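You operate a simulated robot arm through the tools that you are given. There is no shell and no other tool. Be economical: measure what you need, move in short steps, check, and stop when the job is done.

You run a simulated two-armed robot. Do the job below in one go: nothing can be reset, and whatever is moved stays where it is left.

JOB
Take the cap off the sack marked fine and lay it down on the lid rest one.

Only the result counts: the job must be done as asked and must still hold three seconds after the hand-in. Knocking over, shifting, dropping, spilling or breaking anything else fails it. A push-on lid holds only when it is set on centred and level and pressed home; a screw cap is set on level and turned clockwise until tight.

ROBOT AND FRAMES
Two 7-joint arms with two-finger grippers on one trunk, on a base that drives. Base frame: it is fixed to the floor where the robot stands at the start and does not move with it; the origin is under the middle of the robot, x ahead of it, y to its left, z up. Units: cm, degrees, N and s.
The left shoulder is at the start at [6, 12.3, 94.5], the right one opposite. With the tool pointing down near the work surface each hand reaches from about 36 to 80 cm from the robot's upright axis, wherever it stands, measured 20 degrees to its own side. Payload 1.47 kg a hand.
Tool frame (each hand has its own): the origin (TCP) lies between the finger pads and is the grasp point; the fingertips stand 1.6 cm ahead of it; z points along the fingers, y is the line along which they close. Largest opening 8.7 cm; the body of the gripper starts 5.5 cm behind the TCP.
Orientation is told as [roll, pitch, yaw] about the base's x, y, z axes, in that order, counted from this pose: with the fingers straight down and closing along the base's y, the tool's x points along the base's -x, its y along +y and its z along -z.

CONTROLS
- The arms move only by the tool send_rows. It takes "left_targets", "right_targets" or both (then of equal length, played together; a hand with none holds still); each is a list of rows, each a list of 7 numbers: the shift along the tool's x, y, z in units of 150 mm (1.0 is 150 mm), then the turn, a rotation vector about the tool's x, y, z in units of 180 degrees (1.0 is 180 degrees), then the gripper command, from -1 (shut) to 1 (fully open), values between in proportion. In form: [[x, y, z, ax, ay, az, hand], ...]. A call has 1 to 12 rows; each row is the pose to reach, as a shift and turn from the pose commanded when the call began, along the tool's axes at that moment. A call with a number of a shift or a turn outside -1 to 1 is refused whole. A row lasts 0.2 s, in which the tool goes at most 5 cm and 8.6 degrees; a call with a longer step from one row to the next is refused whole, and so is a gripper value outside its range. Where a pose cannot be reached the arm comes as near as it can. A force on the tool above 40 N (or 10 N above the force at the start of the call, whichever is more), or a blocked arm, ends the call early, and 0.2 s more pass. Each finger travels about 15.3 cm/s and halts on what it meets, pressing with about 28 N; the grip force reading is that of the motor and also rises with nothing between the fingers. The clock runs only during rows and for 0.2 s after the last one: add rows that repeat a pose to give the fingers time. It gives the time, the measured TCP pose, the force on the tool (base axes), the opening and the grip force at its end, in the units of the frame above (readings bear some noise), with the torque about the TCP (base axes, N m) and any sound that the robot's microphone picked up.
- Cameras (640 x 400 px; columns grow to the right, rows downward): "scene" is now at [9.45, -1.95, 151.54]; the picture's right is [-0.22, -0.98, 0.00], its down [-0.59, 0.13, -0.80] and it looks along [0.78, -0.17, -0.60] (base axes); focal length 249 px, centre (320, 200). "left" rides on the left gripper at [7.3, -1.2, -9] in its tool frame; the picture's right is [0.16, 0.99, 0.00], its down [-0.72, 0.12, -0.68] and it looks along [-0.67, 0.11, 0.73] (tool axes); focal length 247 px, centre (320, 200). "right" rides on the right gripper at [7.3, 1.2, -9] in its tool frame; the picture's right is [-0.16, 0.99, 0.00], its down [-0.72, -0.12, -0.68] and it looks along [-0.67, -0.11, 0.73] (tool axes); focal length 247 px, centre (320, 200).
- capture(camera): a new picture of that camera. No time passes.
- raise_lower(by): slides the trunk up (or, below 0, down) by that many cm; the arms and the scene camera ride with it, the base frame stays. It gives what a move gives, with no picture.
- drive_base(legs): drives the robot by 1 to 6 legs, each [ahead, left, turn to the left] in cm, cm and degrees, along the robot's own axes; the way and the turn of a leg run together, so that a leg with both is an arc; at most 150 cm and 180 degrees a leg. The arms and the cameras ride along, it lands a little off, and it stops where it bumps. It gives what a move gives.
- head_to(pan, tilt): turns the head with the scene camera to pan (to the left, within 120 degrees either way) and tilt (down, from -29 to 69), counted from straight ahead of the robot. It gives what a move gives.
- probe_pixels(camera, pixels): for up to 12 pixels [column, row] of the newest picture of that camera ("zoom" is the newest enlarged one), the place [x, y, z] in the base frame of the surface seen there, good to about 0.3 cm. No time passes.
- enlarge(camera, box): a new picture of the part [left, top, right, bottom] of that camera's present view, enlarged. No time passes.
- job_done(): hands the job in; it is judged then, once.

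Go step by step. Measure first, check grasps and placings, and put right what went wrong. The budget is 80 turns and 58 pictures, counting those below and the enlarged ones. Unless the task says otherwise, let go and move clear before handing in, and close with one line.

The tools are called after "Call:" as name(argument=value, ...) on one line, values as JSON. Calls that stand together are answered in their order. send_rows: Moves the arms, as the interface text tells. Its arguments: {"type":"object","properties":{"left_targets":{"type":"array","items":{"type":"array","items":{"type":"number"}}},"right_targets":{"type":"array","items":{"type":"array","items":{"type":"number"}}}},"required":[]} The other tools are called the same way: raise_lower (by) slides the trunk up or down; drive_base (legs) drives the base; head_to (pan, tilt) turns the head that bears the scene camera; capture (camera) takes a picture; probe_pixels (camera, pixels) gives the place of the surface under pixels of a picture; enlarge (camera, box) takes an enlarged picture of a part of a camera's view; job_done () hands the job in.

At the start:

```text
t: 0.0
left_tool_pos: [53.1, 8.18, 121.6]
left_ee_rot: [0.1, 0.0, 0.1]
left_ft_force: [-0.6, -0.6, 0.5]
left_torque: [0.02, 0.0, -0.03]
left_opening: 8.68
left_gripper_force: 0.1
right_tool_pos: [38.56, -31.12, 122.11]
right_ee_rot: [-0.1, -0.1, 0.0]
right_ft_force: [0.7, 0.5, 0.7]
right_torque: [-0.03, 0.01, -0.04]
right_opening: 8.73
right_gripper_force: 0.1
trunk travel left (down, up): [-10.0, 13.0]
robot x, y, heading: [0.34, 0.1, 0.0]
head pan, tilt: [-12.5, 36.9]
```

scene: 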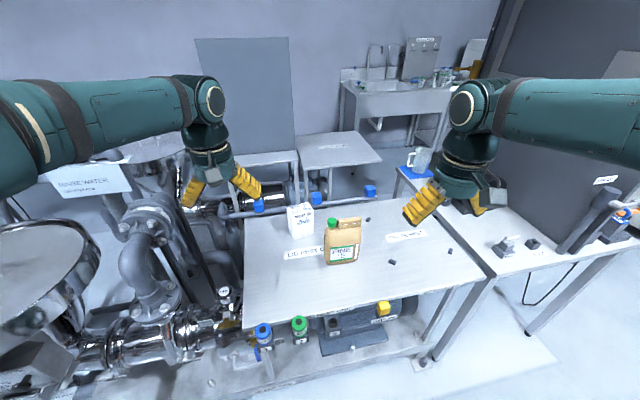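
right: 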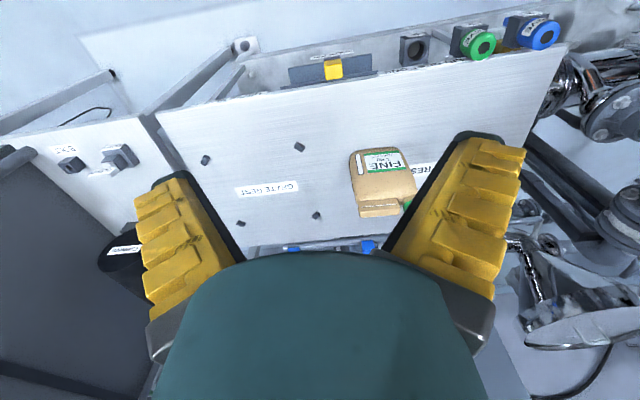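
left: 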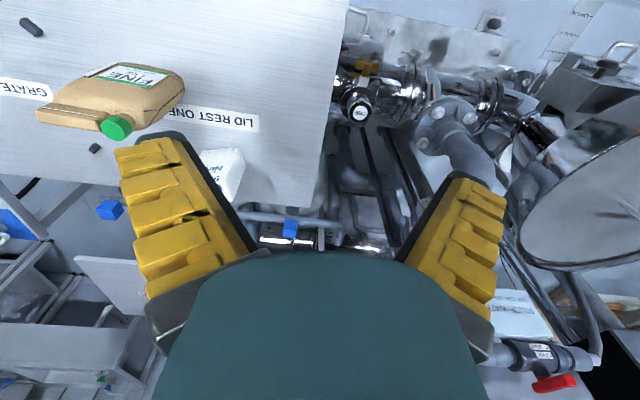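

The scene shows the sack marked FINE near (342,243) with a green cap at (332,222), and a "LID REST ONE" label near (303,252). I'll enlarge that area.

Call:
enlarge(camera="scene", box=[240, 180, 440, 305])

Call:
enlarge(camera="left", box=[0, 40, 280, 215])

```text
3.20 times, centred on (340, 242) of scene
```

zoom: 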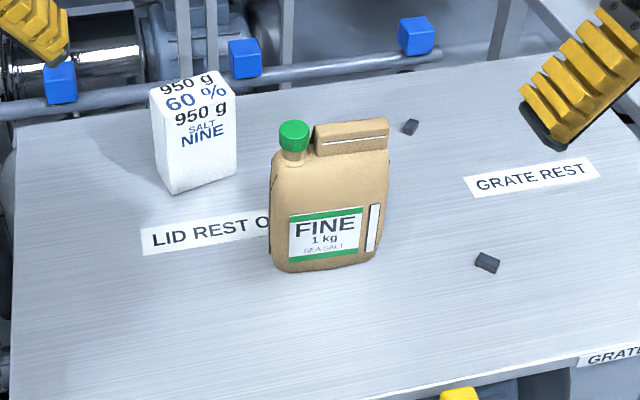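

```text
2.29 times, centred on (140, 128) of left
```

zoom: 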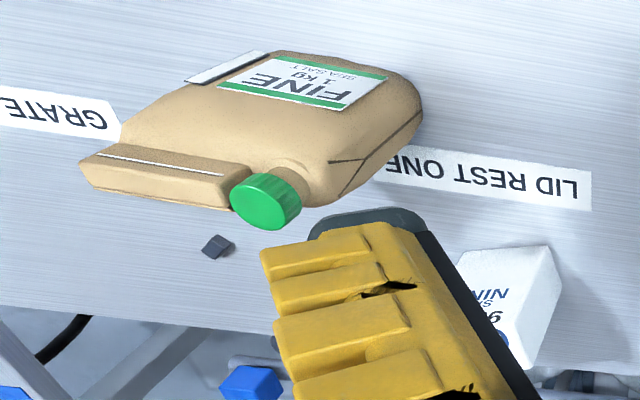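

The cap is green and sits on a neck next to the sack's folded top. I'll measure the cap, sack, label and surroundings.

Call:
probe_pixels(camera="scene", pixels=[[332, 219], [329, 224], [336, 225], [332, 227], [326, 262], [356, 259], [357, 219], [341, 221], [284, 258], [300, 230], [305, 250], [290, 280]])

Call:
probe_pixels(camera="zoom", pixels=[[285, 205], [250, 200], [272, 185], [245, 215], [270, 220], [290, 190], [580, 190], [390, 165], [100, 170], [500, 280], [220, 247], [480, 180]])

```text
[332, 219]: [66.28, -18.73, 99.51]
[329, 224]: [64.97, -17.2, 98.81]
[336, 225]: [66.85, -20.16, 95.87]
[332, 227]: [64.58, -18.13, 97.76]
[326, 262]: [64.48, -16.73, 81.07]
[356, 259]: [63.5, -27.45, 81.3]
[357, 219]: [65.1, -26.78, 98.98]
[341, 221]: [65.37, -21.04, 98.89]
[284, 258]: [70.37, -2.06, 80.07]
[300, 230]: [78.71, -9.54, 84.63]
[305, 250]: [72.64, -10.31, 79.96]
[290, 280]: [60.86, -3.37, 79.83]
```

```text
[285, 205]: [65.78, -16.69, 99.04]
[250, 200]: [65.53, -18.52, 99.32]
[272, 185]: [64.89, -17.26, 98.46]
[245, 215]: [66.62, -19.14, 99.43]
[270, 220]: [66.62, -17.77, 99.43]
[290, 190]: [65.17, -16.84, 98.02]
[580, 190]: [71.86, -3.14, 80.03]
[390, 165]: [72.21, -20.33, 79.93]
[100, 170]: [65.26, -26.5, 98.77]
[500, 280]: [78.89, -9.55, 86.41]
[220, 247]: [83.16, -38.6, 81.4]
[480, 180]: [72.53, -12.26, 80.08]
```

The table is at z≈80, the cap top at about (66,-18,99.5), and the label lies behind the sack. I'll look at the sack's thickness from the right camera and check the cap details.

Call:
enlarge(camera="right", box=[220, 110, 460, 260])

Call:
enlarge(camera="scene", box=[310, 205, 374, 275])

```text
2.67 times, centred on (340, 185) of right
```

zoom: 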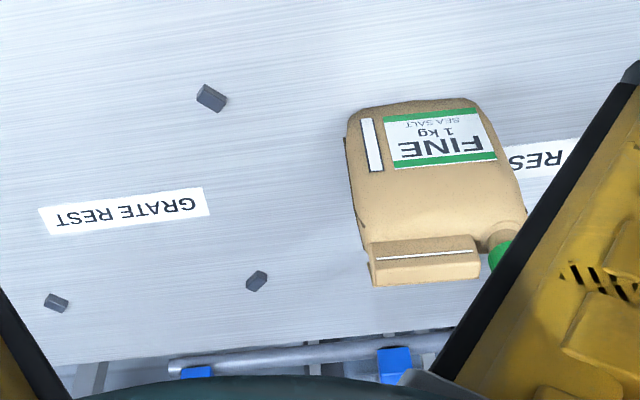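

```text
5.71 times, centred on (342, 240) of scene
```

zoom: 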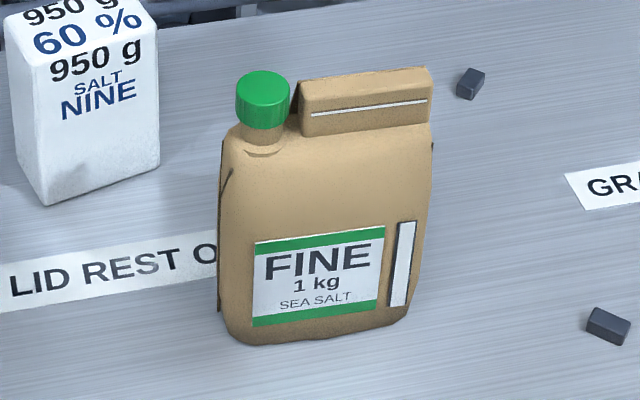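

I'll probe the label corners, the back edge of the sack, the front face and the neighbouring box.

Call:
probe_pixels(camera="left", pixels=[[258, 116], [257, 131], [176, 105], [170, 118], [150, 125], [155, 110], [178, 92], [182, 85], [228, 155], [205, 152], [240, 155], [165, 100]])

Call:
probe_pixels(camera="zoom", pixels=[[330, 180], [320, 220], [320, 330], [225, 200], [222, 280], [425, 200], [420, 280], [365, 80], [365, 72], [365, 130], [262, 85], [262, 140]])

```text
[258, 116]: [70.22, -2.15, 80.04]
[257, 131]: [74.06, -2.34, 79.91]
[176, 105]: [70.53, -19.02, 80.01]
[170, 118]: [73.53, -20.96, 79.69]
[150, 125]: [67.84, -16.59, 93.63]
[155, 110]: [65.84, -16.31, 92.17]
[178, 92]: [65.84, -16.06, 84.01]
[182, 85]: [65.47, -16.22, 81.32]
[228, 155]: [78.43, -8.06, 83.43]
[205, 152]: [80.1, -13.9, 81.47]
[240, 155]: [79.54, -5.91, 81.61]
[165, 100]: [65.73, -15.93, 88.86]
```

```text
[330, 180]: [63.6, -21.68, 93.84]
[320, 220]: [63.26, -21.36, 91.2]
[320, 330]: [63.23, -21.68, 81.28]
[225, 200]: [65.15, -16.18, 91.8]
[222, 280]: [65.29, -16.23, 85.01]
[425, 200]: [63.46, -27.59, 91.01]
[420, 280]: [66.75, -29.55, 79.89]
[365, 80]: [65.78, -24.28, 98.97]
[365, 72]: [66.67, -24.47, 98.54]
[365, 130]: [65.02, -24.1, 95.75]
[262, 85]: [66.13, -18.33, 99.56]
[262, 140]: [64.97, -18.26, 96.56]
```

The sack measures about x 63.3–68.9, y −28…−16, z 80–95. The cap is at about (66.2,−18.1) with a radius of about 1.6, z 97–99.6, and the label centre is at about (72.2,−11). My plan is to steady the sack from its right side with the right hand and unscrew with the left. First I'll turn the right hand by 90°.

Call:
send_rows(right_targets=[[-0.075, -0.072, 0.056, 0, 0, 0.0416, 1], [-0.149, -0.143, 0.112, 0, 0, 0.0833, 1], [-0.224, -0.215, 0.168, 0, 0, 0.125, 1], [-0.299, -0.286, 0.225, 0, 0, 0.1667, 1], [-0.373, -0.358, 0.281, 0, 0, 0.2083, 1], [-0.448, -0.43, 0.337, 0, 0, 0.25, 1], [-0.523, -0.501, 0.393, 0, 0, 0.2917, 1], [-0.597, -0.573, 0.449, 0, 0, 0.3333, 1], [-0.672, -0.644, 0.505, 0, 0, 0.375, 1], [-0.747, -0.716, 0.562, 0, 0, 0.4167, 1], [-0.821, -0.787, 0.618, 0, 0, 0.4583, 1], [-0.896, -0.859, 0.674, 0, 0, 0.5, 1]])

```text
t: 2.6
left_tool_pos: [52.96, 8.23, 121.56]
left_ee_rot: [0.0, 0.1, 0.0]
left_ft_force: [0.6, -0.6, -0.1]
left_torque: [-0.01, 0.05, 0.01]
left_opening: 8.69
left_gripper_force: 0.0
right_tool_pos: [52.03, -43.99, 112.03]
right_ee_rot: [0.0, -0.1, -90.3]
right_ft_force: [0.1, -0.1, -0.8]
right_torque: [0.02, -0.01, 0.02]
right_opening: 8.72
right_gripper_force: 0.1
trunk travel left (down, up): [-10.0, 13.0]
robot x, y, heading: [-0.29, 0.07, -0.1]
head pan, tilt: [-12.5, 36.9]
```

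The yaw came out as expected. Next I'll tilt the right hand 60° so the fingers point toward +y and down, and move it to the right of the sack.

Call:
send_rows(right_targets=[[0.033, 0.117, 0.1, 0, 0.0417, 0, 1], [0.066, 0.234, 0.2, 0, 0.0833, 0, 1], [0.1, 0.352, 0.3, 0, 0.125, 0, 1], [0.133, 0.469, 0.4, 0, 0.1667, 0, 1], [0.166, 0.586, 0.5, 0, 0.2083, 0, 1], [0.2, 0.703, 0.6, 0, 0.25, 0, 1], [0.233, 0.82, 0.7, 0, 0.2917, 0, 1], [0.266, 0.938, 0.8, 0, 0.3333, 0, 1]])

Call:
capture(camera="right")

Call:
capture(camera="scene")

```text
t: 4.4
left_tool_pos: [52.96, 8.19, 121.54]
left_ee_rot: [0.0, 0.0, -0.1]
left_ft_force: [-0.3, -0.6, 0.0]
left_torque: [0.01, -0.01, -0.01]
left_opening: 8.7
left_gripper_force: 0.1
right_tool_pos: [65.07, -39.47, 99.74]
right_ee_rot: [0.1, 60.1, -90.0]
right_ft_force: [0.9, -0.1, -0.4]
right_torque: [-0.03, 0.03, -0.03]
right_opening: 8.71
right_gripper_force: 0.0
right hand out of reach, approached as far as the arm can: row 8
trunk travel left (down, up): [-10.0, 13.0]
robot x, y, heading: [-0.13, -0.2, -0.2]
head pan, tilt: [-12.5, 36.9]
```

```text
50 pictures are left
```

right: 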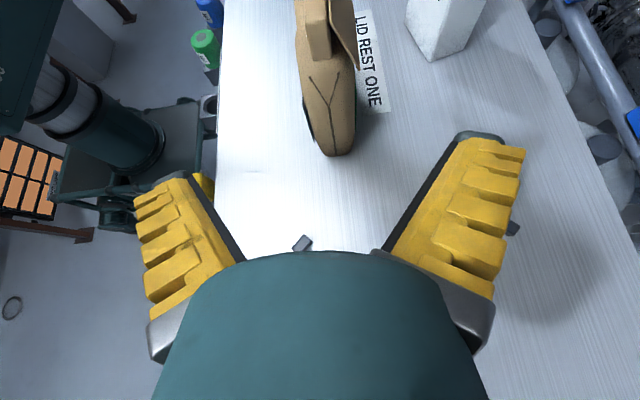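

```text
49 pictures are left
```

scene: 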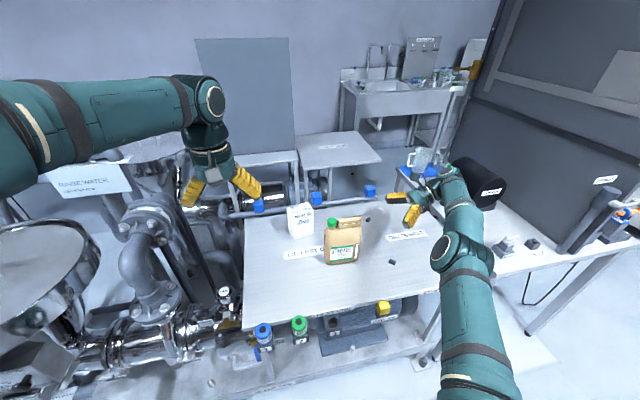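

The right arm is at its reach limit at x=65. I'll drive the base a little ahead and to the right so both hands work comfortably.

Call:
drive_base(legs=[[8, -9, 0]])

Call:
capture(camera="scene")

Call:
capture(camera="right")

```text
t: 5.8
left_tool_pos: [61.11, -0.73, 121.6]
left_ee_rot: [0.0, 0.0, 0.1]
left_ft_force: [-0.8, 0.0, 0.1]
left_torque: [0.02, 0.01, -0.03]
left_opening: 8.69
left_gripper_force: 0.0
right_tool_pos: [73.23, -48.33, 99.77]
right_ee_rot: [0.0, 60.0, -89.9]
right_ft_force: [0.4, -0.1, 0.6]
right_torque: [0.03, 0.05, -0.01]
right_opening: 8.7
right_gripper_force: 0.1
trunk travel left (down, up): [-10.0, 13.0]
robot x, y, heading: [7.69, -8.81, 0.3]
head pan, tilt: [-12.5, 36.9]
```

```text
48 pictures are left
```

scene: 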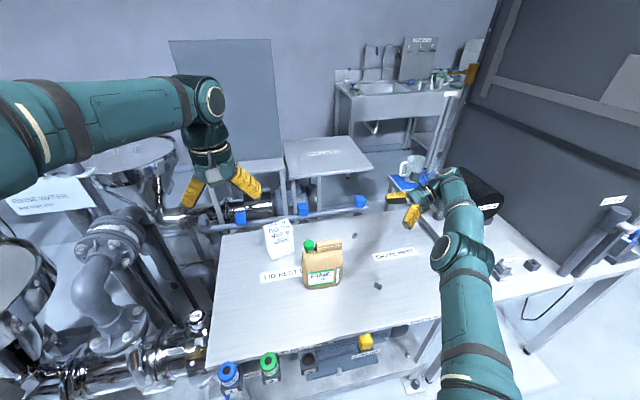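

```text
47 pictures are left
```

right: 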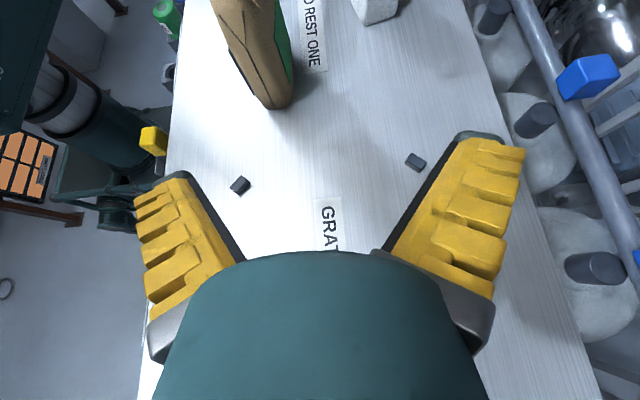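

The drive went fine. Now I'll bring the right hand to a pre-grasp at about (66.1,−37,95.2).

Call:
send_rows(right_targets=[[0.028, -0.16, 0.15, 0, 0, 0, 1], [0.056, -0.32, 0.35, 0, 0, 0, 1], [0.084, -0.473, 0.58, 0, 0, 0, 1], [0.111, -0.473, 0.806, 0, 0, 0, 1], [0.111, -0.473, 0.806, 0, 0, 0, 1]])

Call:
capture(camera="right")

```text
t: 7.0
left_tool_pos: [60.9, -0.7, 121.69]
left_ee_rot: [0.0, 0.1, 0.1]
left_ft_force: [0.8, -0.6, 0.4]
left_torque: [-0.01, 0.02, 0.02]
left_opening: 8.7
left_gripper_force: 0.0
right_tool_pos: [66.08, -36.9, 95.39]
right_ee_rot: [0.1, 60.0, -89.8]
right_ft_force: [-0.3, -0.1, 0.3]
right_torque: [0.01, 0.0, -0.02]
right_opening: 8.7
right_gripper_force: 0.1
trunk travel left (down, up): [-10.0, 13.0]
robot x, y, heading: [8.23, -8.67, 0.1]
head pan, tilt: [-12.5, 36.9]
```

```text
46 pictures are left
```

right: 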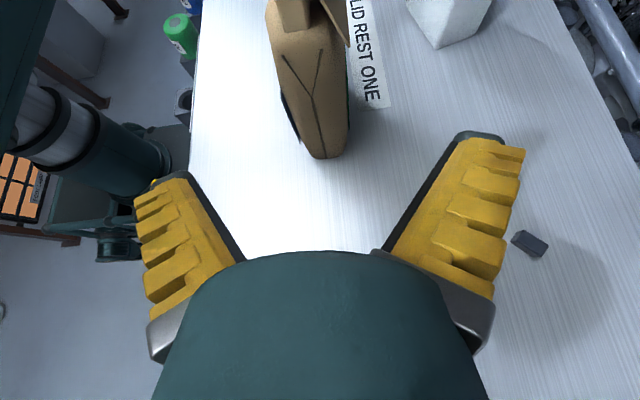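

The sack's right side is in view at (270–350, 20–158). I'll probe its edges to centre the hand in x.

Call:
probe_pixels(camera="right", pixels=[[274, 60], [347, 60], [310, 60], [285, 100], [347, 100], [315, 100], [325, 152], [300, 130], [347, 130], [280, 15], [335, 20], [310, 20]])

```text
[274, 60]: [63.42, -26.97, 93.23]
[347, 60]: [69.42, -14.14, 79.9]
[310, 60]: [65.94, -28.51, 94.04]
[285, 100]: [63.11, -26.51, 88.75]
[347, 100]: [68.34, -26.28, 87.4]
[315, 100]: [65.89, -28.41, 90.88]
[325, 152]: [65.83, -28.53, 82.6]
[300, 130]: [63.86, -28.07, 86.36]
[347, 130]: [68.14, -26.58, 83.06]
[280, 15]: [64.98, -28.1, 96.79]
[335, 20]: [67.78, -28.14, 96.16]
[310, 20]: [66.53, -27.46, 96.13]
```

The sack is centred at x≈65.8 with its right edge at y≈−28.5. I'll advance along the fingers and then close.

Call:
send_rows(right_targets=[[0, -0.013, 0.25, 0, 0, 0, 1], [0, -0.013, 0.5, 0, 0, 0, 1], [0, -0.013, 0.7, 0, 0, 0, 1], [0, -0.013, 0.85, 0, 0, 0, 1], [0, -0.013, 0.85, 0, 0, 0, 1]])

Call:
capture(camera="right")

```text
t: 8.2
left_tool_pos: [61.06, -0.75, 121.57]
left_ee_rot: [0.0, 0.0, 0.1]
left_ft_force: [0.3, 0.3, 0.8]
left_torque: [-0.01, 0.02, 0.02]
left_opening: 8.69
left_gripper_force: 0.1
right_tool_pos: [65.77, -25.9, 88.98]
right_ee_rot: [0.1, 60.0, -89.9]
right_ft_force: [0.7, -0.4, 0.6]
right_torque: [0.02, 0.0, -0.01]
right_opening: 8.7
right_gripper_force: 0.1
trunk travel left (down, up): [-10.0, 13.0]
robot x, y, heading: [7.94, -8.68, 0.2]
head pan, tilt: [-12.5, 36.9]
```

```text
45 pictures are left
```

right: 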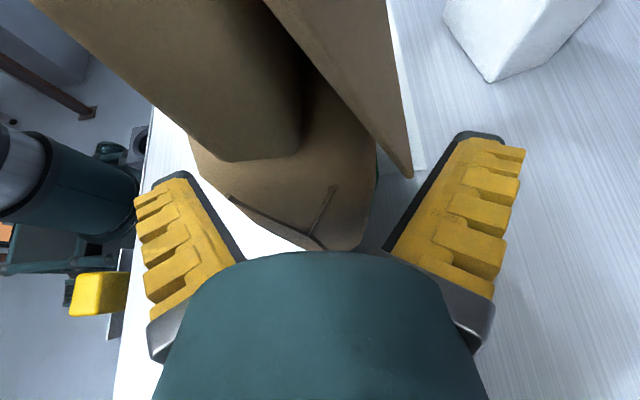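

A flap-like piece runs behind the sack, ending at (405,175). I'll check where it is before closing.

Call:
probe_pixels(camera="right", pixels=[[405, 170], [380, 120], [350, 60], [395, 100], [300, 120], [245, 150], [360, 180], [365, 230], [205, 160], [100, 20]])

Call:
enlarge(camera="scene", box=[280, 210, 400, 300])

```text
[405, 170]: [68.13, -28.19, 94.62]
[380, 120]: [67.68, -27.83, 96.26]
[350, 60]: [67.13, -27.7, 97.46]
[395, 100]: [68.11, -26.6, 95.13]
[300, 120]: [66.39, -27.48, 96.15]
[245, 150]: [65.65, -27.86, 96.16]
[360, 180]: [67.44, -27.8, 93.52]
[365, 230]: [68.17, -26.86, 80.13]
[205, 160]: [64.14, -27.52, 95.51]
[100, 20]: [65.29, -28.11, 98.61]
```

```text
4.44 times, centred on (340, 255) of scene
```

zoom: 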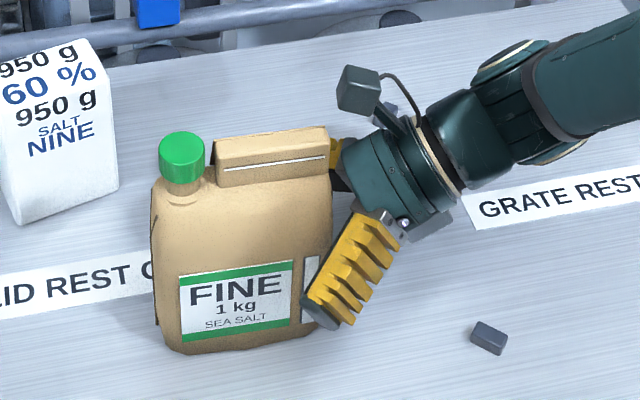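

The flap stays above z≈94.6, clear of the fingers. I'll close the right hand gently on the sack.

Call:
send_rows(right_targets=[[0, 0, 0, 0, 0, 0, 0.5], [0, 0, 0, 0, 0, 0, 0.35], [0, 0, 0, 0, 0, 0, 0.25], [0, 0, 0, 0, 0, 0, 0.15], [0, 0, 0, 0, 0, 0, -0.1], [0, 0, 0, 0, 0, 0, -0.4], [0, 0, 0, 0, 0, 0, -1], [0, 0, 0, 0, 0, 0, -1]])

Call:
capture(camera="left")

Call:
enlarge(camera="scene", box=[280, 210, 400, 300])

```text
t: 10.1
left_tool_pos: [60.91, -0.73, 121.61]
left_ee_rot: [0.0, 0.0, 0.1]
left_ft_force: [0.1, 0.5, -0.2]
left_torque: [0.04, 0.03, 0.01]
left_opening: 8.7
left_gripper_force: 0.0
right_tool_pos: [65.92, -26.0, 88.81]
right_ee_rot: [0.1, 60.1, -89.9]
right_ft_force: [-1.3, -6.0, 6.1]
right_torque: [-0.17, 0.18, 0.01]
right_opening: 4.22
right_gripper_force: 27.8
trunk travel left (down, up): [-10.0, 13.0]
robot x, y, heading: [8.1, -8.75, 0.2]
head pan, tilt: [-12.5, 36.9]
```

```text
43 pictures are left
```

left: 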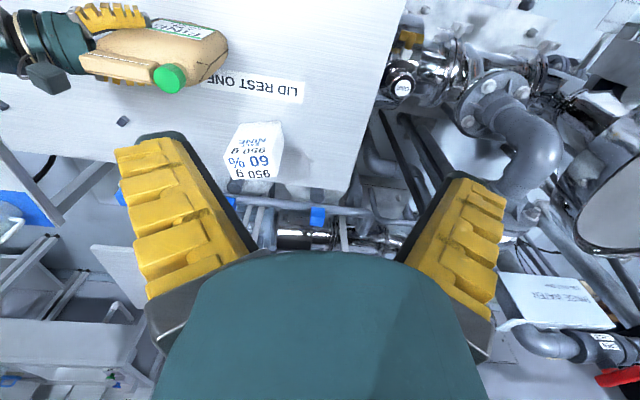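

```text
4.44 times, centred on (340, 255) of scene
```

zoom: 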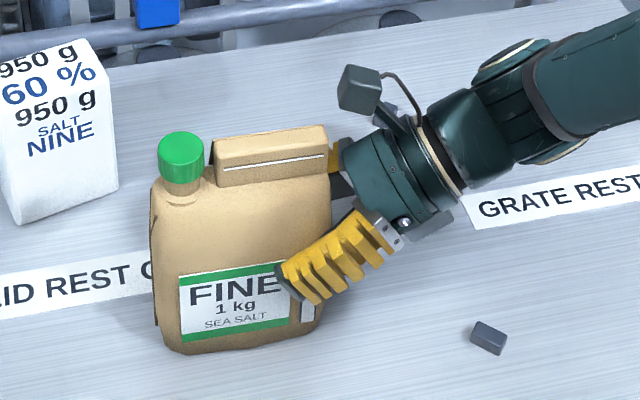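

The right grip holds (opening 4.2, force 28). I'll re-measure the cap from the zoom at (182,140) and from left at (168,78).

Call:
probe_pixels(camera="zoom", pixels=[[182, 140], [182, 134], [165, 150], [200, 150], [182, 175], [182, 190], [225, 145], [213, 165]])

Call:
probe_pixels(camera="left", pixels=[[168, 72], [157, 80], [181, 70], [183, 80], [170, 90], [165, 80]])

Call:
enlarge(camera="left", box=[70, 0, 310, 150])

```text
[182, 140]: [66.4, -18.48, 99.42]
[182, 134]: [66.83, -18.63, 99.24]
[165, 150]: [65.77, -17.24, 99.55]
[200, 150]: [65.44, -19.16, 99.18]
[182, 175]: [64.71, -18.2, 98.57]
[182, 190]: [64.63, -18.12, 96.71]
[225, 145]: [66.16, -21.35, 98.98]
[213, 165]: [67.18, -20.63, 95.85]
```

```text
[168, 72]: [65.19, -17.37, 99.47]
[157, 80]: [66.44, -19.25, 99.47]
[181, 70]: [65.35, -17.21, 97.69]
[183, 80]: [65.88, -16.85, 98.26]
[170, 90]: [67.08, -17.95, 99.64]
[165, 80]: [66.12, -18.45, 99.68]
```

```text
2.67 times, centred on (190, 75) of left
```

zoom: 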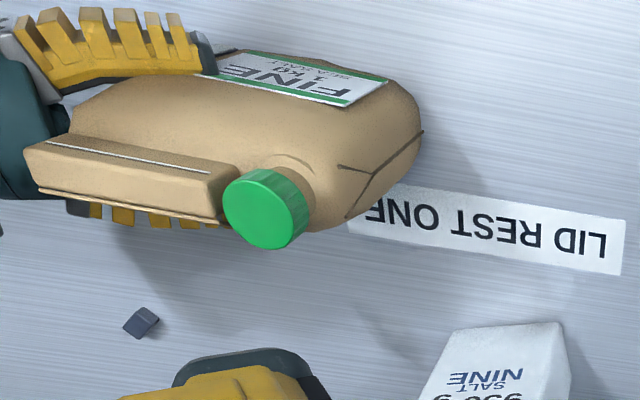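

The cap axis is at about (66.3,−18.2), with a radius of about 1.65 and a top at 99.6. I'll turn the left hand 90° so its camera faces +y and bring it above the cap.

Call:
send_rows(left_targets=[[-0.029, -0.078, 0.03, 0, 0, 0.0416, 1], [-0.059, -0.156, 0.06, 0, 0, 0.0833, 1], [-0.088, -0.233, 0.09, 0, 0, 0.125, 1], [-0.118, -0.311, 0.12, 0, 0, 0.1667, 1], [-0.147, -0.389, 0.15, 0, 0, 0.2083, 1], [-0.177, -0.467, 0.18, 0, 0, 0.25, 1], [-0.206, -0.544, 0.21, 0, 0, 0.2917, 1], [-0.235, -0.622, 0.24, 0, 0, 0.3333, 1], [-0.265, -0.7, 0.27, 0, 0, 0.375, 1], [-0.294, -0.778, 0.3, 0, 0, 0.4167, 1], [-0.324, -0.855, 0.33, 0, 0, 0.4583, 1], [-0.353, -0.933, 0.36, 0, 0, 0.5, 1]])

Call:
capture(camera="left")

Call:
capture(camera="scene")

```text
t: 12.7
left_tool_pos: [66.28, -14.65, 116.14]
left_ee_rot: [-0.1, 0.0, -90.1]
left_ft_force: [0.7, -0.2, -1.0]
left_torque: [0.01, 0.01, -0.01]
left_opening: 8.71
left_gripper_force: 0.0
right_tool_pos: [65.96, -25.86, 88.93]
right_ee_rot: [0.0, 60.0, -89.9]
right_ft_force: [0.6, -5.6, 8.6]
right_torque: [0.29, 0.16, -0.07]
right_opening: 4.2
right_gripper_force: 28.4
trunk travel left (down, up): [-10.0, 13.0]
robot x, y, heading: [8.11, -9.11, 0.0]
head pan, tilt: [-12.5, 36.9]
```

```text
40 pictures are left
```

left: 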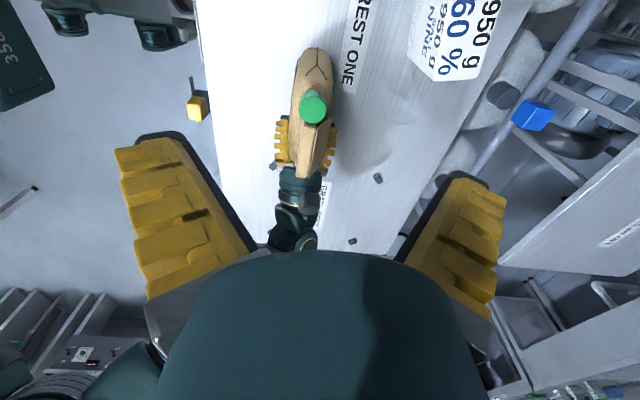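

```text
39 pictures are left
```

scene: 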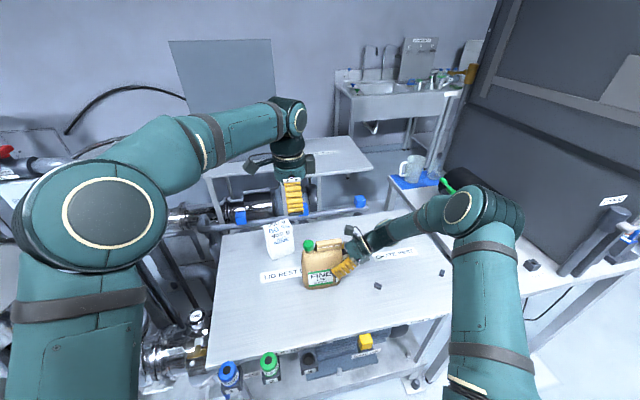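

The cap shows at (313,106). I'll probe it from this view, then descend above it.

Call:
probe_pixels(camera="left", pixels=[[313, 104], [302, 104], [324, 104], [313, 94], [313, 116], [349, 20], [345, 90], [330, 130]])

Call:
send_rows(left_targets=[[-0.06, 0, 0.19, 0, 0, 0.035, 1], [-0.12, 0, 0.38, 0, 0, 0.07, 1], [-0.18, 0, 0.57, 0, 0, 0.105, 1], [-0.237, 0, 0.76, 0, 0, 0.139, 1], [-0.237, 0, 0.76, 0, 0, 0.139, 1]])

Call:
capture(camera="left")

```text
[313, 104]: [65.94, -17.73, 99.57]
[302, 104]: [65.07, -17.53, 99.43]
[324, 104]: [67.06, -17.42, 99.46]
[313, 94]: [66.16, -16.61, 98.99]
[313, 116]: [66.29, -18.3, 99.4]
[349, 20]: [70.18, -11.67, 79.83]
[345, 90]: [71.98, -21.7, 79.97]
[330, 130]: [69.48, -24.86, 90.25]
```

```text
t: 13.8
left_tool_pos: [66.27, -18.11, 104.85]
left_ee_rot: [0.0, 0.1, -115.0]
left_ft_force: [0.6, 0.3, -0.2]
left_torque: [-0.02, 0.02, -0.01]
left_opening: 8.7
left_gripper_force: 0.0
right_tool_pos: [65.87, -25.83, 88.96]
right_ee_rot: [0.1, 60.0, -89.9]
right_ft_force: [1.5, -2.6, 9.1]
right_torque: [0.16, 0.15, -0.13]
right_opening: 4.19
right_gripper_force: 28.0
trunk travel left (down, up): [-10.0, 13.0]
robot x, y, heading: [7.89, -9.25, -0.1]
head pan, tilt: [-12.5, 36.9]
```

```text
38 pictures are left
```

left: 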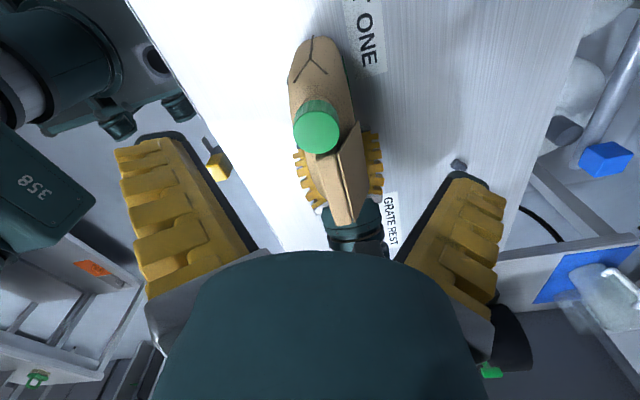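

The cap top is centred at (317,132). I'll refine its centre.

Call:
probe_pixels(camera="left", pixels=[[317, 132], [296, 132], [338, 132], [317, 113], [317, 151], [302, 118], [332, 146], [332, 118], [302, 146]])

```text
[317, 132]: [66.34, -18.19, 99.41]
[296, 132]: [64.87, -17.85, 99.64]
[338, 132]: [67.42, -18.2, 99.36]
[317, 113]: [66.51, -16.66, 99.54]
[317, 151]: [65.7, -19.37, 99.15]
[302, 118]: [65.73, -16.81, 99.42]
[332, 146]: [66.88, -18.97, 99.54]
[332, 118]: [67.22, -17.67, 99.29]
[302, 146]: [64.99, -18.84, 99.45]
```

The cap centre is at about (66.15,−18.05), and the hand is aligned with it. I'll descend to z≈98.3 and close on the cap.

Call:
send_rows(left_targets=[[0, -0.008, 0.15, 0, 0, 0, 0.6], [0, -0.008, 0.3, 0, 0, 0, 0.4], [0, -0.008, 0.39, 0, 0, 0, 0.2], [0, -0.008, 0.437, 0, 0, 0, 0.0], [0, -0.008, 0.437, 0, 0, 0, -0.2], [0, -0.008, 0.437, 0, 0, 0, -0.4], [0, -0.008, 0.437, 0, 0, 0, -1], [0, -0.008, 0.437, 0, 0, 0, -1]])

Call:
capture(camera="left")

Call:
enlarge(camera="scene", box=[260, 190, 400, 300])

```text
t: 15.7
left_tool_pos: [66.09, -18.02, 98.38]
left_ee_rot: [0.0, 0.1, -115.0]
left_ft_force: [-9.4, 4.1, 6.0]
left_torque: [-0.32, 0.4, -0.21]
left_opening: 2.49
left_gripper_force: 27.9
right_tool_pos: [65.82, -25.83, 88.84]
right_ee_rot: [0.1, 59.9, -90.0]
right_ft_force: [8.7, -4.0, 2.0]
right_torque: [0.25, 0.28, -0.3]
right_opening: 4.17
right_gripper_force: 27.6
trunk travel left (down, up): [-10.0, 13.0]
robot x, y, heading: [8.12, -9.04, 0.0]
head pan, tilt: [-12.5, 36.9]
```

```text
37 pictures are left
```

left: 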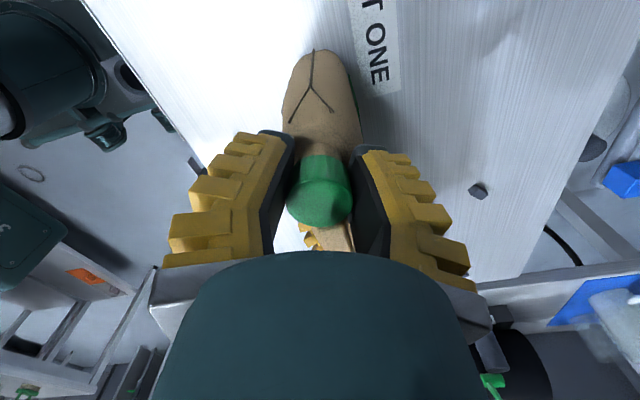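

```text
3.64 times, centred on (330, 245) of scene
```

zoom: 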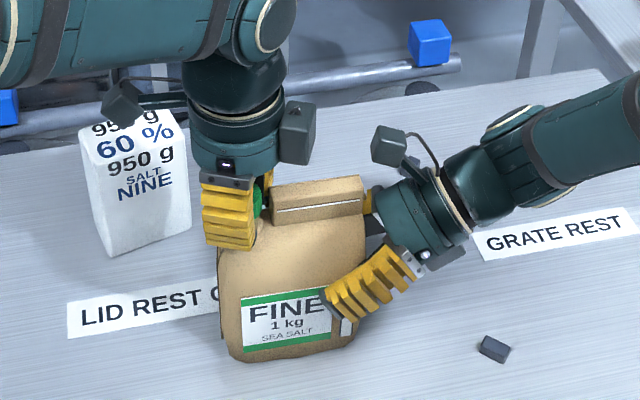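

The cap is gripped (opening 2.5, force 28). I'll turn it 50° counter-clockwise.

Call:
send_rows(left_targets=[[0, 0, 0, 0, 0, -0.04, -1], [0, 0, 0, 0, 0, -0.08, -1], [0, 0, -0.002, 0, 0, -0.12, -1], [0, 0, -0.003, 0, 0, -0.16, -1], [0, 0, -0.004, 0, 0, -0.2, -1], [0, 0, -0.005, 0, 0, -0.24, -1], [0, 0, -0.006, 0, 0, -0.278, -1]])

Call:
capture(camera="left")

```text
t: 17.2
left_tool_pos: [66.21, -18.2, 98.21]
left_ee_rot: [0.0, 0.0, -64.7]
left_ft_force: [-7.9, 0.3, 1.5]
left_torque: [0.05, 0.08, -0.11]
left_opening: 2.06
left_gripper_force: 27.8
right_tool_pos: [65.95, -25.81, 88.89]
right_ee_rot: [0.1, 59.9, -90.0]
right_ft_force: [9.3, -0.7, 3.2]
right_torque: [0.06, 0.18, -0.55]
right_opening: 4.21
right_gripper_force: 28.1
trunk travel left (down, up): [-10.0, 13.0]
robot x, y, heading: [8.05, -8.67, 0.2]
head pan, tilt: [-12.5, 36.9]
```

```text
35 pictures are left
```

left: 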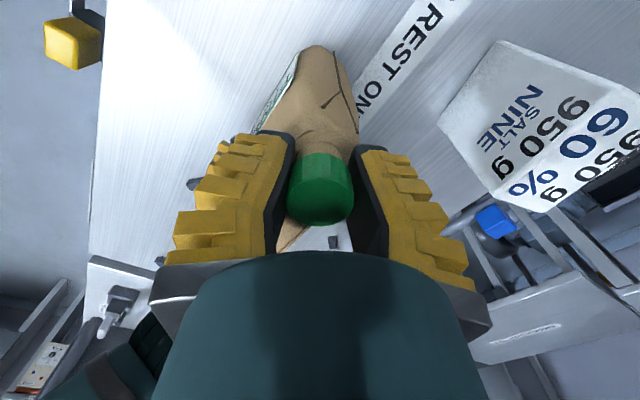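

No resistance showed (torque about −0.1 N·m), so I can't yet tell whether the cap turned. I'll open, turn back 50° and re-grip.

Call:
send_rows(left_targets=[[0, 0, 0, 0, 0, 0, 0.2], [0, 0, 0, 0, 0, 0, 0.2], [0, 0, 0, 0, 0, 0.04, 0.2], [0, 0, 0, 0, 0, 0.08, 0.2], [0, 0, 0, 0, 0, 0.12, 0.2], [0, 0, 0, 0, 0, 0.16, 0.2], [0, 0, 0, 0, 0, 0.2, 0.2], [0, 0, 0, 0, 0, 0.24, 0.2], [0, 0, 0, 0, 0, 0.278, 0.2]])

Call:
capture(camera="left")

```text
t: 19.2
left_tool_pos: [66.18, -18.11, 98.43]
left_ee_rot: [0.0, 0.0, -115.0]
left_ft_force: [0.2, -1.0, 1.2]
left_torque: [0.02, -0.02, 0.01]
left_opening: 5.74
left_gripper_force: 3.8
right_tool_pos: [65.8, -25.75, 88.88]
right_ee_rot: [0.0, 60.0, -89.8]
right_ft_force: [-3.4, -1.0, 0.3]
right_torque: [0.03, 0.2, 0.06]
right_opening: 4.2
right_gripper_force: 27.6
trunk travel left (down, up): [-10.0, 13.0]
robot x, y, heading: [8.1, -9.19, 0.2]
head pan, tilt: [-12.5, 36.9]
```

```text
34 pictures are left
```

left: 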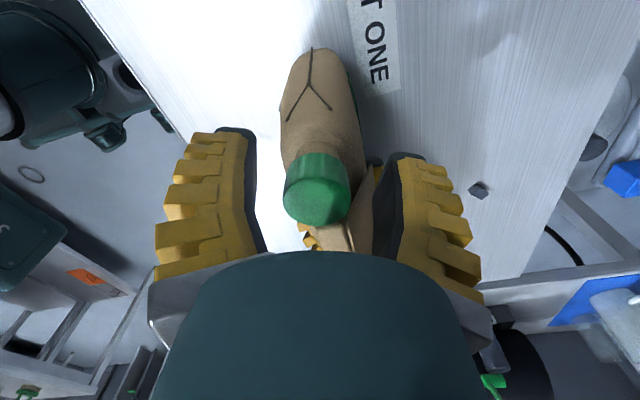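

The cap is still on at (318,190). I'll check its height, then re-grip and turn again.

Call:
probe_pixels(camera="left", pixels=[[318, 200], [290, 205], [346, 205], [318, 222], [318, 184], [318, 170], [318, 158]])

Call:
send_rows(left_targets=[[0, 0, 0, 0, 0, 0, -0.1], [0, 0, 0, 0, 0, 0, -0.3], [0, 0, 0, 0, 0, 0, -0.6], [0, 0, 0, 0, 0, 0, -1], [0, 0, 0, 0, 0, 0, -1]])

```text
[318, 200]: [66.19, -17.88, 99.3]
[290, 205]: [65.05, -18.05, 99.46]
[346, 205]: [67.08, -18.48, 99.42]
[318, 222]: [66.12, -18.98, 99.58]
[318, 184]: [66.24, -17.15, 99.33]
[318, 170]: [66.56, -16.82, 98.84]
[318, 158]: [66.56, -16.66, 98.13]
```

```text
t: 20.4
left_tool_pos: [66.09, -18.2, 98.34]
left_ee_rot: [0.0, 0.0, -115.0]
left_ft_force: [-8.5, 4.0, 6.5]
left_torque: [-0.02, 0.12, -0.2]
left_opening: 2.62
left_gripper_force: 28.2
right_tool_pos: [66.02, -25.8, 88.94]
right_ee_rot: [0.2, 59.9, -90.1]
right_ft_force: [7.0, -3.0, 0.4]
right_torque: [0.14, 0.52, -0.23]
right_opening: 4.16
right_gripper_force: 28.5
trunk travel left (down, up): [-10.0, 13.0]
robot x, y, heading: [8.24, -8.93, 0.1]
head pan, tilt: [-12.5, 36.9]
```

The cap height is unchanged at 99.4, and there is a sideways push of about 9 N. I'll ease 0.2 cm toward −y tool and turn again, watching the torque.

Call:
send_rows(left_targets=[[0, -0.013, 0, 0, 0, 0, -1], [0, -0.013, 0, 0, 0, -0.04, -1], [0, -0.013, 0, 0, 0, -0.08, -1], [0, -0.013, 0, 0, 0, -0.12, -1], [0, -0.013, 0, 0, 0, -0.16, -1]])

Call:
send_rows(left_targets=[[0, 0, 0, 0, 0, -0.04, -1], [0, 0, 0, 0, 0, -0.08, -1], [0, 0, 0, 0, 0, -0.118, -1]])

Call:
enlarge(camera="left", box=[240, 130, 400, 250])

```text
t: 21.6
left_tool_pos: [65.96, -18.13, 98.26]
left_ee_rot: [0.0, 0.0, -86.2]
left_ft_force: [-2.4, -0.6, 5.3]
left_torque: [0.07, -0.01, -0.43]
left_opening: 2.17
left_gripper_force: 28.0
right_tool_pos: [65.95, -25.95, 88.82]
right_ee_rot: [0.0, 60.0, -89.9]
right_ft_force: [5.1, -1.7, -0.6]
right_torque: [-0.04, 0.21, 0.03]
right_opening: 4.16
right_gripper_force: 28.1
trunk travel left (down, up): [-10.0, 13.0]
robot x, y, heading: [7.54, -8.85, 0.0]
head pan, tilt: [-12.5, 36.9]
```

```text
t: 22.4
left_tool_pos: [66.0, -18.13, 98.24]
left_ee_rot: [-0.1, 0.0, -64.7]
left_ft_force: [-2.3, -0.1, -0.4]
left_torque: [0.07, 0.05, 0.02]
left_opening: 2.02
left_gripper_force: 28.2
right_tool_pos: [65.91, -25.75, 89.0]
right_ee_rot: [-0.1, 60.0, -90.0]
right_ft_force: [1.3, -2.2, 0.9]
right_torque: [-0.11, 0.21, -0.03]
right_opening: 4.2
right_gripper_force: 27.8
trunk travel left (down, up): [-10.0, 13.0]
robot x, y, heading: [7.69, -8.75, 0.0]
head pan, tilt: [-12.5, 36.9]
```

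```text
3.33 times, centred on (320, 190) of left
```

zoom: 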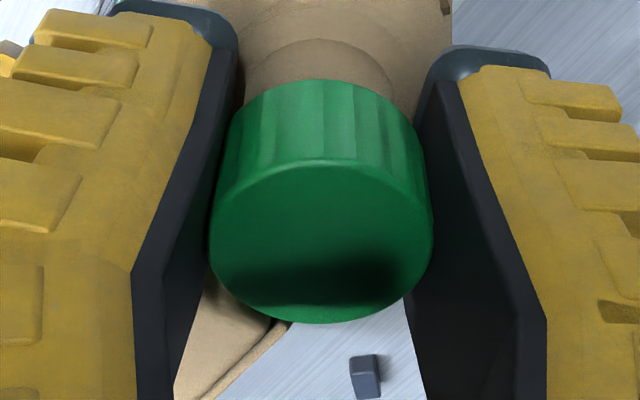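

The grip is firm and the cap top shows no tilt. I'll test with a small lift of 0.4 cm and read the force.

Call:
send_rows(left_targets=[[0, 0, -0.013, 0, 0, 0, -1], [0, 0, -0.027, 0, 0, 0, -1], [0, 0, -0.027, 0, 0, 0, -1]])

Call:
enlarge(camera="left", box=[240, 130, 400, 250])

```text
t: 23.2
left_tool_pos: [65.98, -18.12, 98.47]
left_ee_rot: [-0.2, 0.1, -64.8]
left_ft_force: [0.3, -4.9, -8.4]
left_torque: [0.01, 0.0, 0.16]
left_opening: 1.69
left_gripper_force: 27.6
right_tool_pos: [65.93, -25.74, 88.95]
right_ee_rot: [0.0, 60.1, -89.9]
right_ft_force: [-0.1, 4.0, 8.9]
right_torque: [0.54, 0.0, -0.11]
right_opening: 4.16
right_gripper_force: 28.3
trunk travel left (down, up): [-10.0, 13.0]
robot x, y, heading: [7.35, -8.97, 0.2]
head pan, tilt: [-12.5, 36.9]
```

```text
3.33 times, centred on (320, 190) of left
```

zoom: 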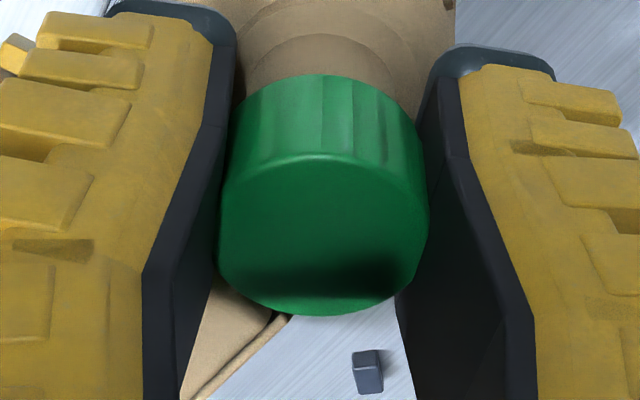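

The cap resists lifting (8 N at +0.25 cm), so it is threaded and still on. I'll go slightly lower, re-grip and keep ratcheting.

Call:
send_rows(left_targets=[[0, 0, 0.027, 0, 0, 0, -1], [0, 0, 0.027, 0, 0, 0, 0.15], [0, 0, 0.045, 0, 0, 0, 0.15], [0, 0, 0.045, 0, 0, 0.043, 0.15], [0, 0, 0.045, 0, 0, 0.086, 0.15], [0, 0, 0.045, 0, 0, 0.129, 0.15], [0, 0, 0.045, 0, 0, 0.172, 0.15], [0, 0, 0.045, 0, 0, 0.215, 0.15], [0, 0, 0.045, 0, 0, 0.257, -0.1], [0, 0, 0.045, 0, 0, 0.257, -0.4], [0, 0, 0.045, 0, 0, 0.257, -1], [0, 0, 0.045, 0, 0, 0.257, -1]])

Call:
enlarge(camera="left", box=[240, 130, 400, 250])

```text
t: 25.9
left_tool_pos: [65.9, -18.01, 98.14]
left_ee_rot: [0.0, 0.0, -111.3]
left_ft_force: [-3.0, 1.7, 6.0]
left_torque: [-0.32, 0.33, -0.18]
left_opening: 2.6
left_gripper_force: 27.7
right_tool_pos: [65.89, -25.79, 88.94]
right_ee_rot: [0.0, 59.9, -89.9]
right_ft_force: [7.5, 4.3, 1.5]
right_torque: [-0.1, 0.12, -0.13]
right_opening: 4.15
right_gripper_force: 27.9
trunk travel left (down, up): [-10.0, 13.0]
robot x, y, heading: [8.41, -8.75, 0.2]
head pan, tilt: [-12.5, 36.9]
```

```text
3.33 times, centred on (320, 190) of left
```

zoom: 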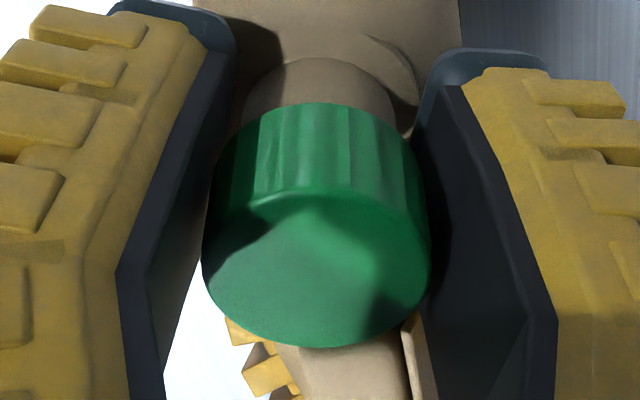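

Now I'll turn 46° counter-clockwise and compare the rib pattern (edges near x 283, 348, 380 in the zoom).

Call:
send_rows(left_targets=[[0, 0, 0, 0, 0, -0.04, -1], [0, 0, 0, 0, 0, -0.08, -1], [0, 0, 0, 0, 0, -0.12, -1], [0, 0, 0, 0, 0, -0.16, -1], [0, 0, 0, 0, 0, -0.2, -1], [0, 0, 0, 0, 0, -0.24, -1], [0, 0, 0, 0, 0, -0.27, -1]])

Call:
enlarge(camera="left", box=[240, 130, 400, 250])

```text
t: 27.4
left_tool_pos: [66.03, -18.05, 98.0]
left_ee_rot: [-0.1, 0.2, -62.5]
left_ft_force: [-8.3, 2.4, 0.1]
left_torque: [0.11, 0.14, -0.26]
left_opening: 1.97
left_gripper_force: 28.0
right_tool_pos: [65.93, -25.86, 88.87]
right_ee_rot: [0.0, 59.9, -90.0]
right_ft_force: [7.0, -0.6, -0.4]
right_torque: [-0.09, 0.53, -0.3]
right_opening: 4.18
right_gripper_force: 27.9
trunk travel left (down, up): [-10.0, 13.0]
robot x, y, heading: [7.96, -8.76, 0.3]
head pan, tilt: [-12.5, 36.9]
```

```text
3.33 times, centred on (320, 190) of left
```

zoom: 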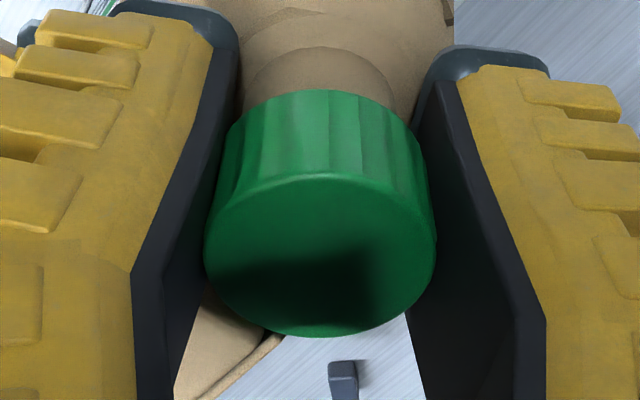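

The ribs moved with the pads as far as I can see. I'll run another full ratchet, releasing and turning back and then gripping and turning.

Call:
send_rows(left_targets=[[0, 0, 0, 0, 0, 0, 0.15], [0, 0, 0, 0, 0, 0, 0.15], [0, 0, 0, 0, 0, 0.045, 0.15], [0, 0, 0, 0, 0, 0.09, 0.15], [0, 0, 0, 0, 0, 0.135, 0.15], [0, 0, 0, 0, 0, 0.18, 0.15], [0, 0, 0, 0, 0, 0.225, 0.15], [0, 0, 0, 0, 0, 0.27, 0.1], [0, 0, 0, 0, 0, 0.27, -0.2], [0, 0, 0, 0, 0, 0.27, -0.5], [0, 0, 0, 0, 0, 0.27, -1], [0, 0, 0, 0, 0, 0.27, -1]])

Call:
enlarge(camera="left", box=[240, 130, 400, 250])

Call:
send_rows(left_targets=[[0, 0, 0, 0, 0, -0.04, -1], [0, 0, 0, 0, 0, -0.08, -1], [0, 0, 0, 0, 0, -0.12, -1], [0, 0, 0, 0, 0, -0.16, -1], [0, 0, 0, 0, 0, -0.2, -1], [0, 0, 0, 0, 0, -0.24, -1], [0, 0, 0, 0, 0, -0.27, -1]])

Call:
enlarge(camera="left", box=[240, 130, 400, 250])

```text
t: 30.1
left_tool_pos: [66.15, -18.02, 97.98]
left_ee_rot: [-0.2, 0.0, -111.1]
left_ft_force: [-7.3, 3.1, 3.6]
left_torque: [0.14, 0.02, -0.18]
left_opening: 2.65
left_gripper_force: 27.7
right_tool_pos: [65.94, -25.8, 88.88]
right_ee_rot: [-0.1, 60.0, -90.0]
right_ft_force: [7.2, -2.4, 0.2]
right_torque: [0.12, 0.55, -0.32]
right_opening: 4.18
right_gripper_force: 28.1
trunk travel left (down, up): [-10.0, 13.0]
robot x, y, heading: [7.75, -9.0, -0.0]
head pan, tilt: [-12.5, 36.9]
```

```text
3.33 times, centred on (320, 190) of left
```

zoom: 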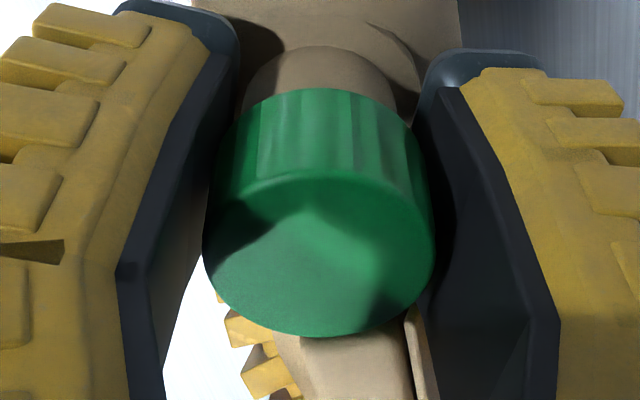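

```text
t: 31.6
left_tool_pos: [65.99, -18.1, 97.91]
left_ee_rot: [0.1, 0.1, -62.4]
left_ft_force: [-4.1, 4.8, 0.9]
left_torque: [0.05, 0.04, -0.27]
left_opening: 1.96
left_gripper_force: 28.1
right_tool_pos: [65.92, -25.89, 88.88]
right_ee_rot: [0.1, 60.0, -89.9]
right_ft_force: [5.6, -8.3, 1.3]
right_torque: [-0.04, 0.06, -0.11]
right_opening: 4.17
right_gripper_force: 28.4
trunk travel left (down, up): [-10.0, 13.0]
robot x, y, heading: [8.0, -9.01, 0.3]
head pan, tilt: [-12.5, 36.9]
```

```text
3.33 times, centred on (320, 190) of left
```

zoom: 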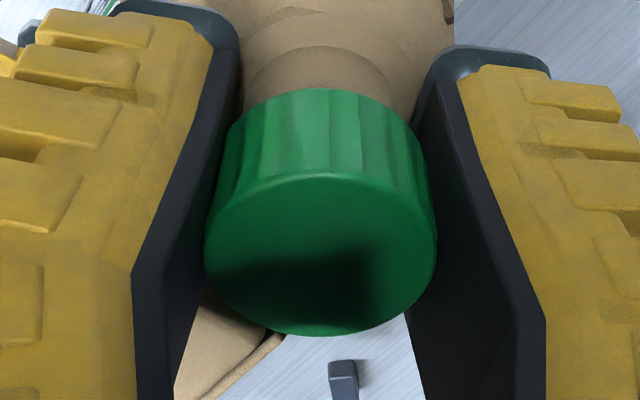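

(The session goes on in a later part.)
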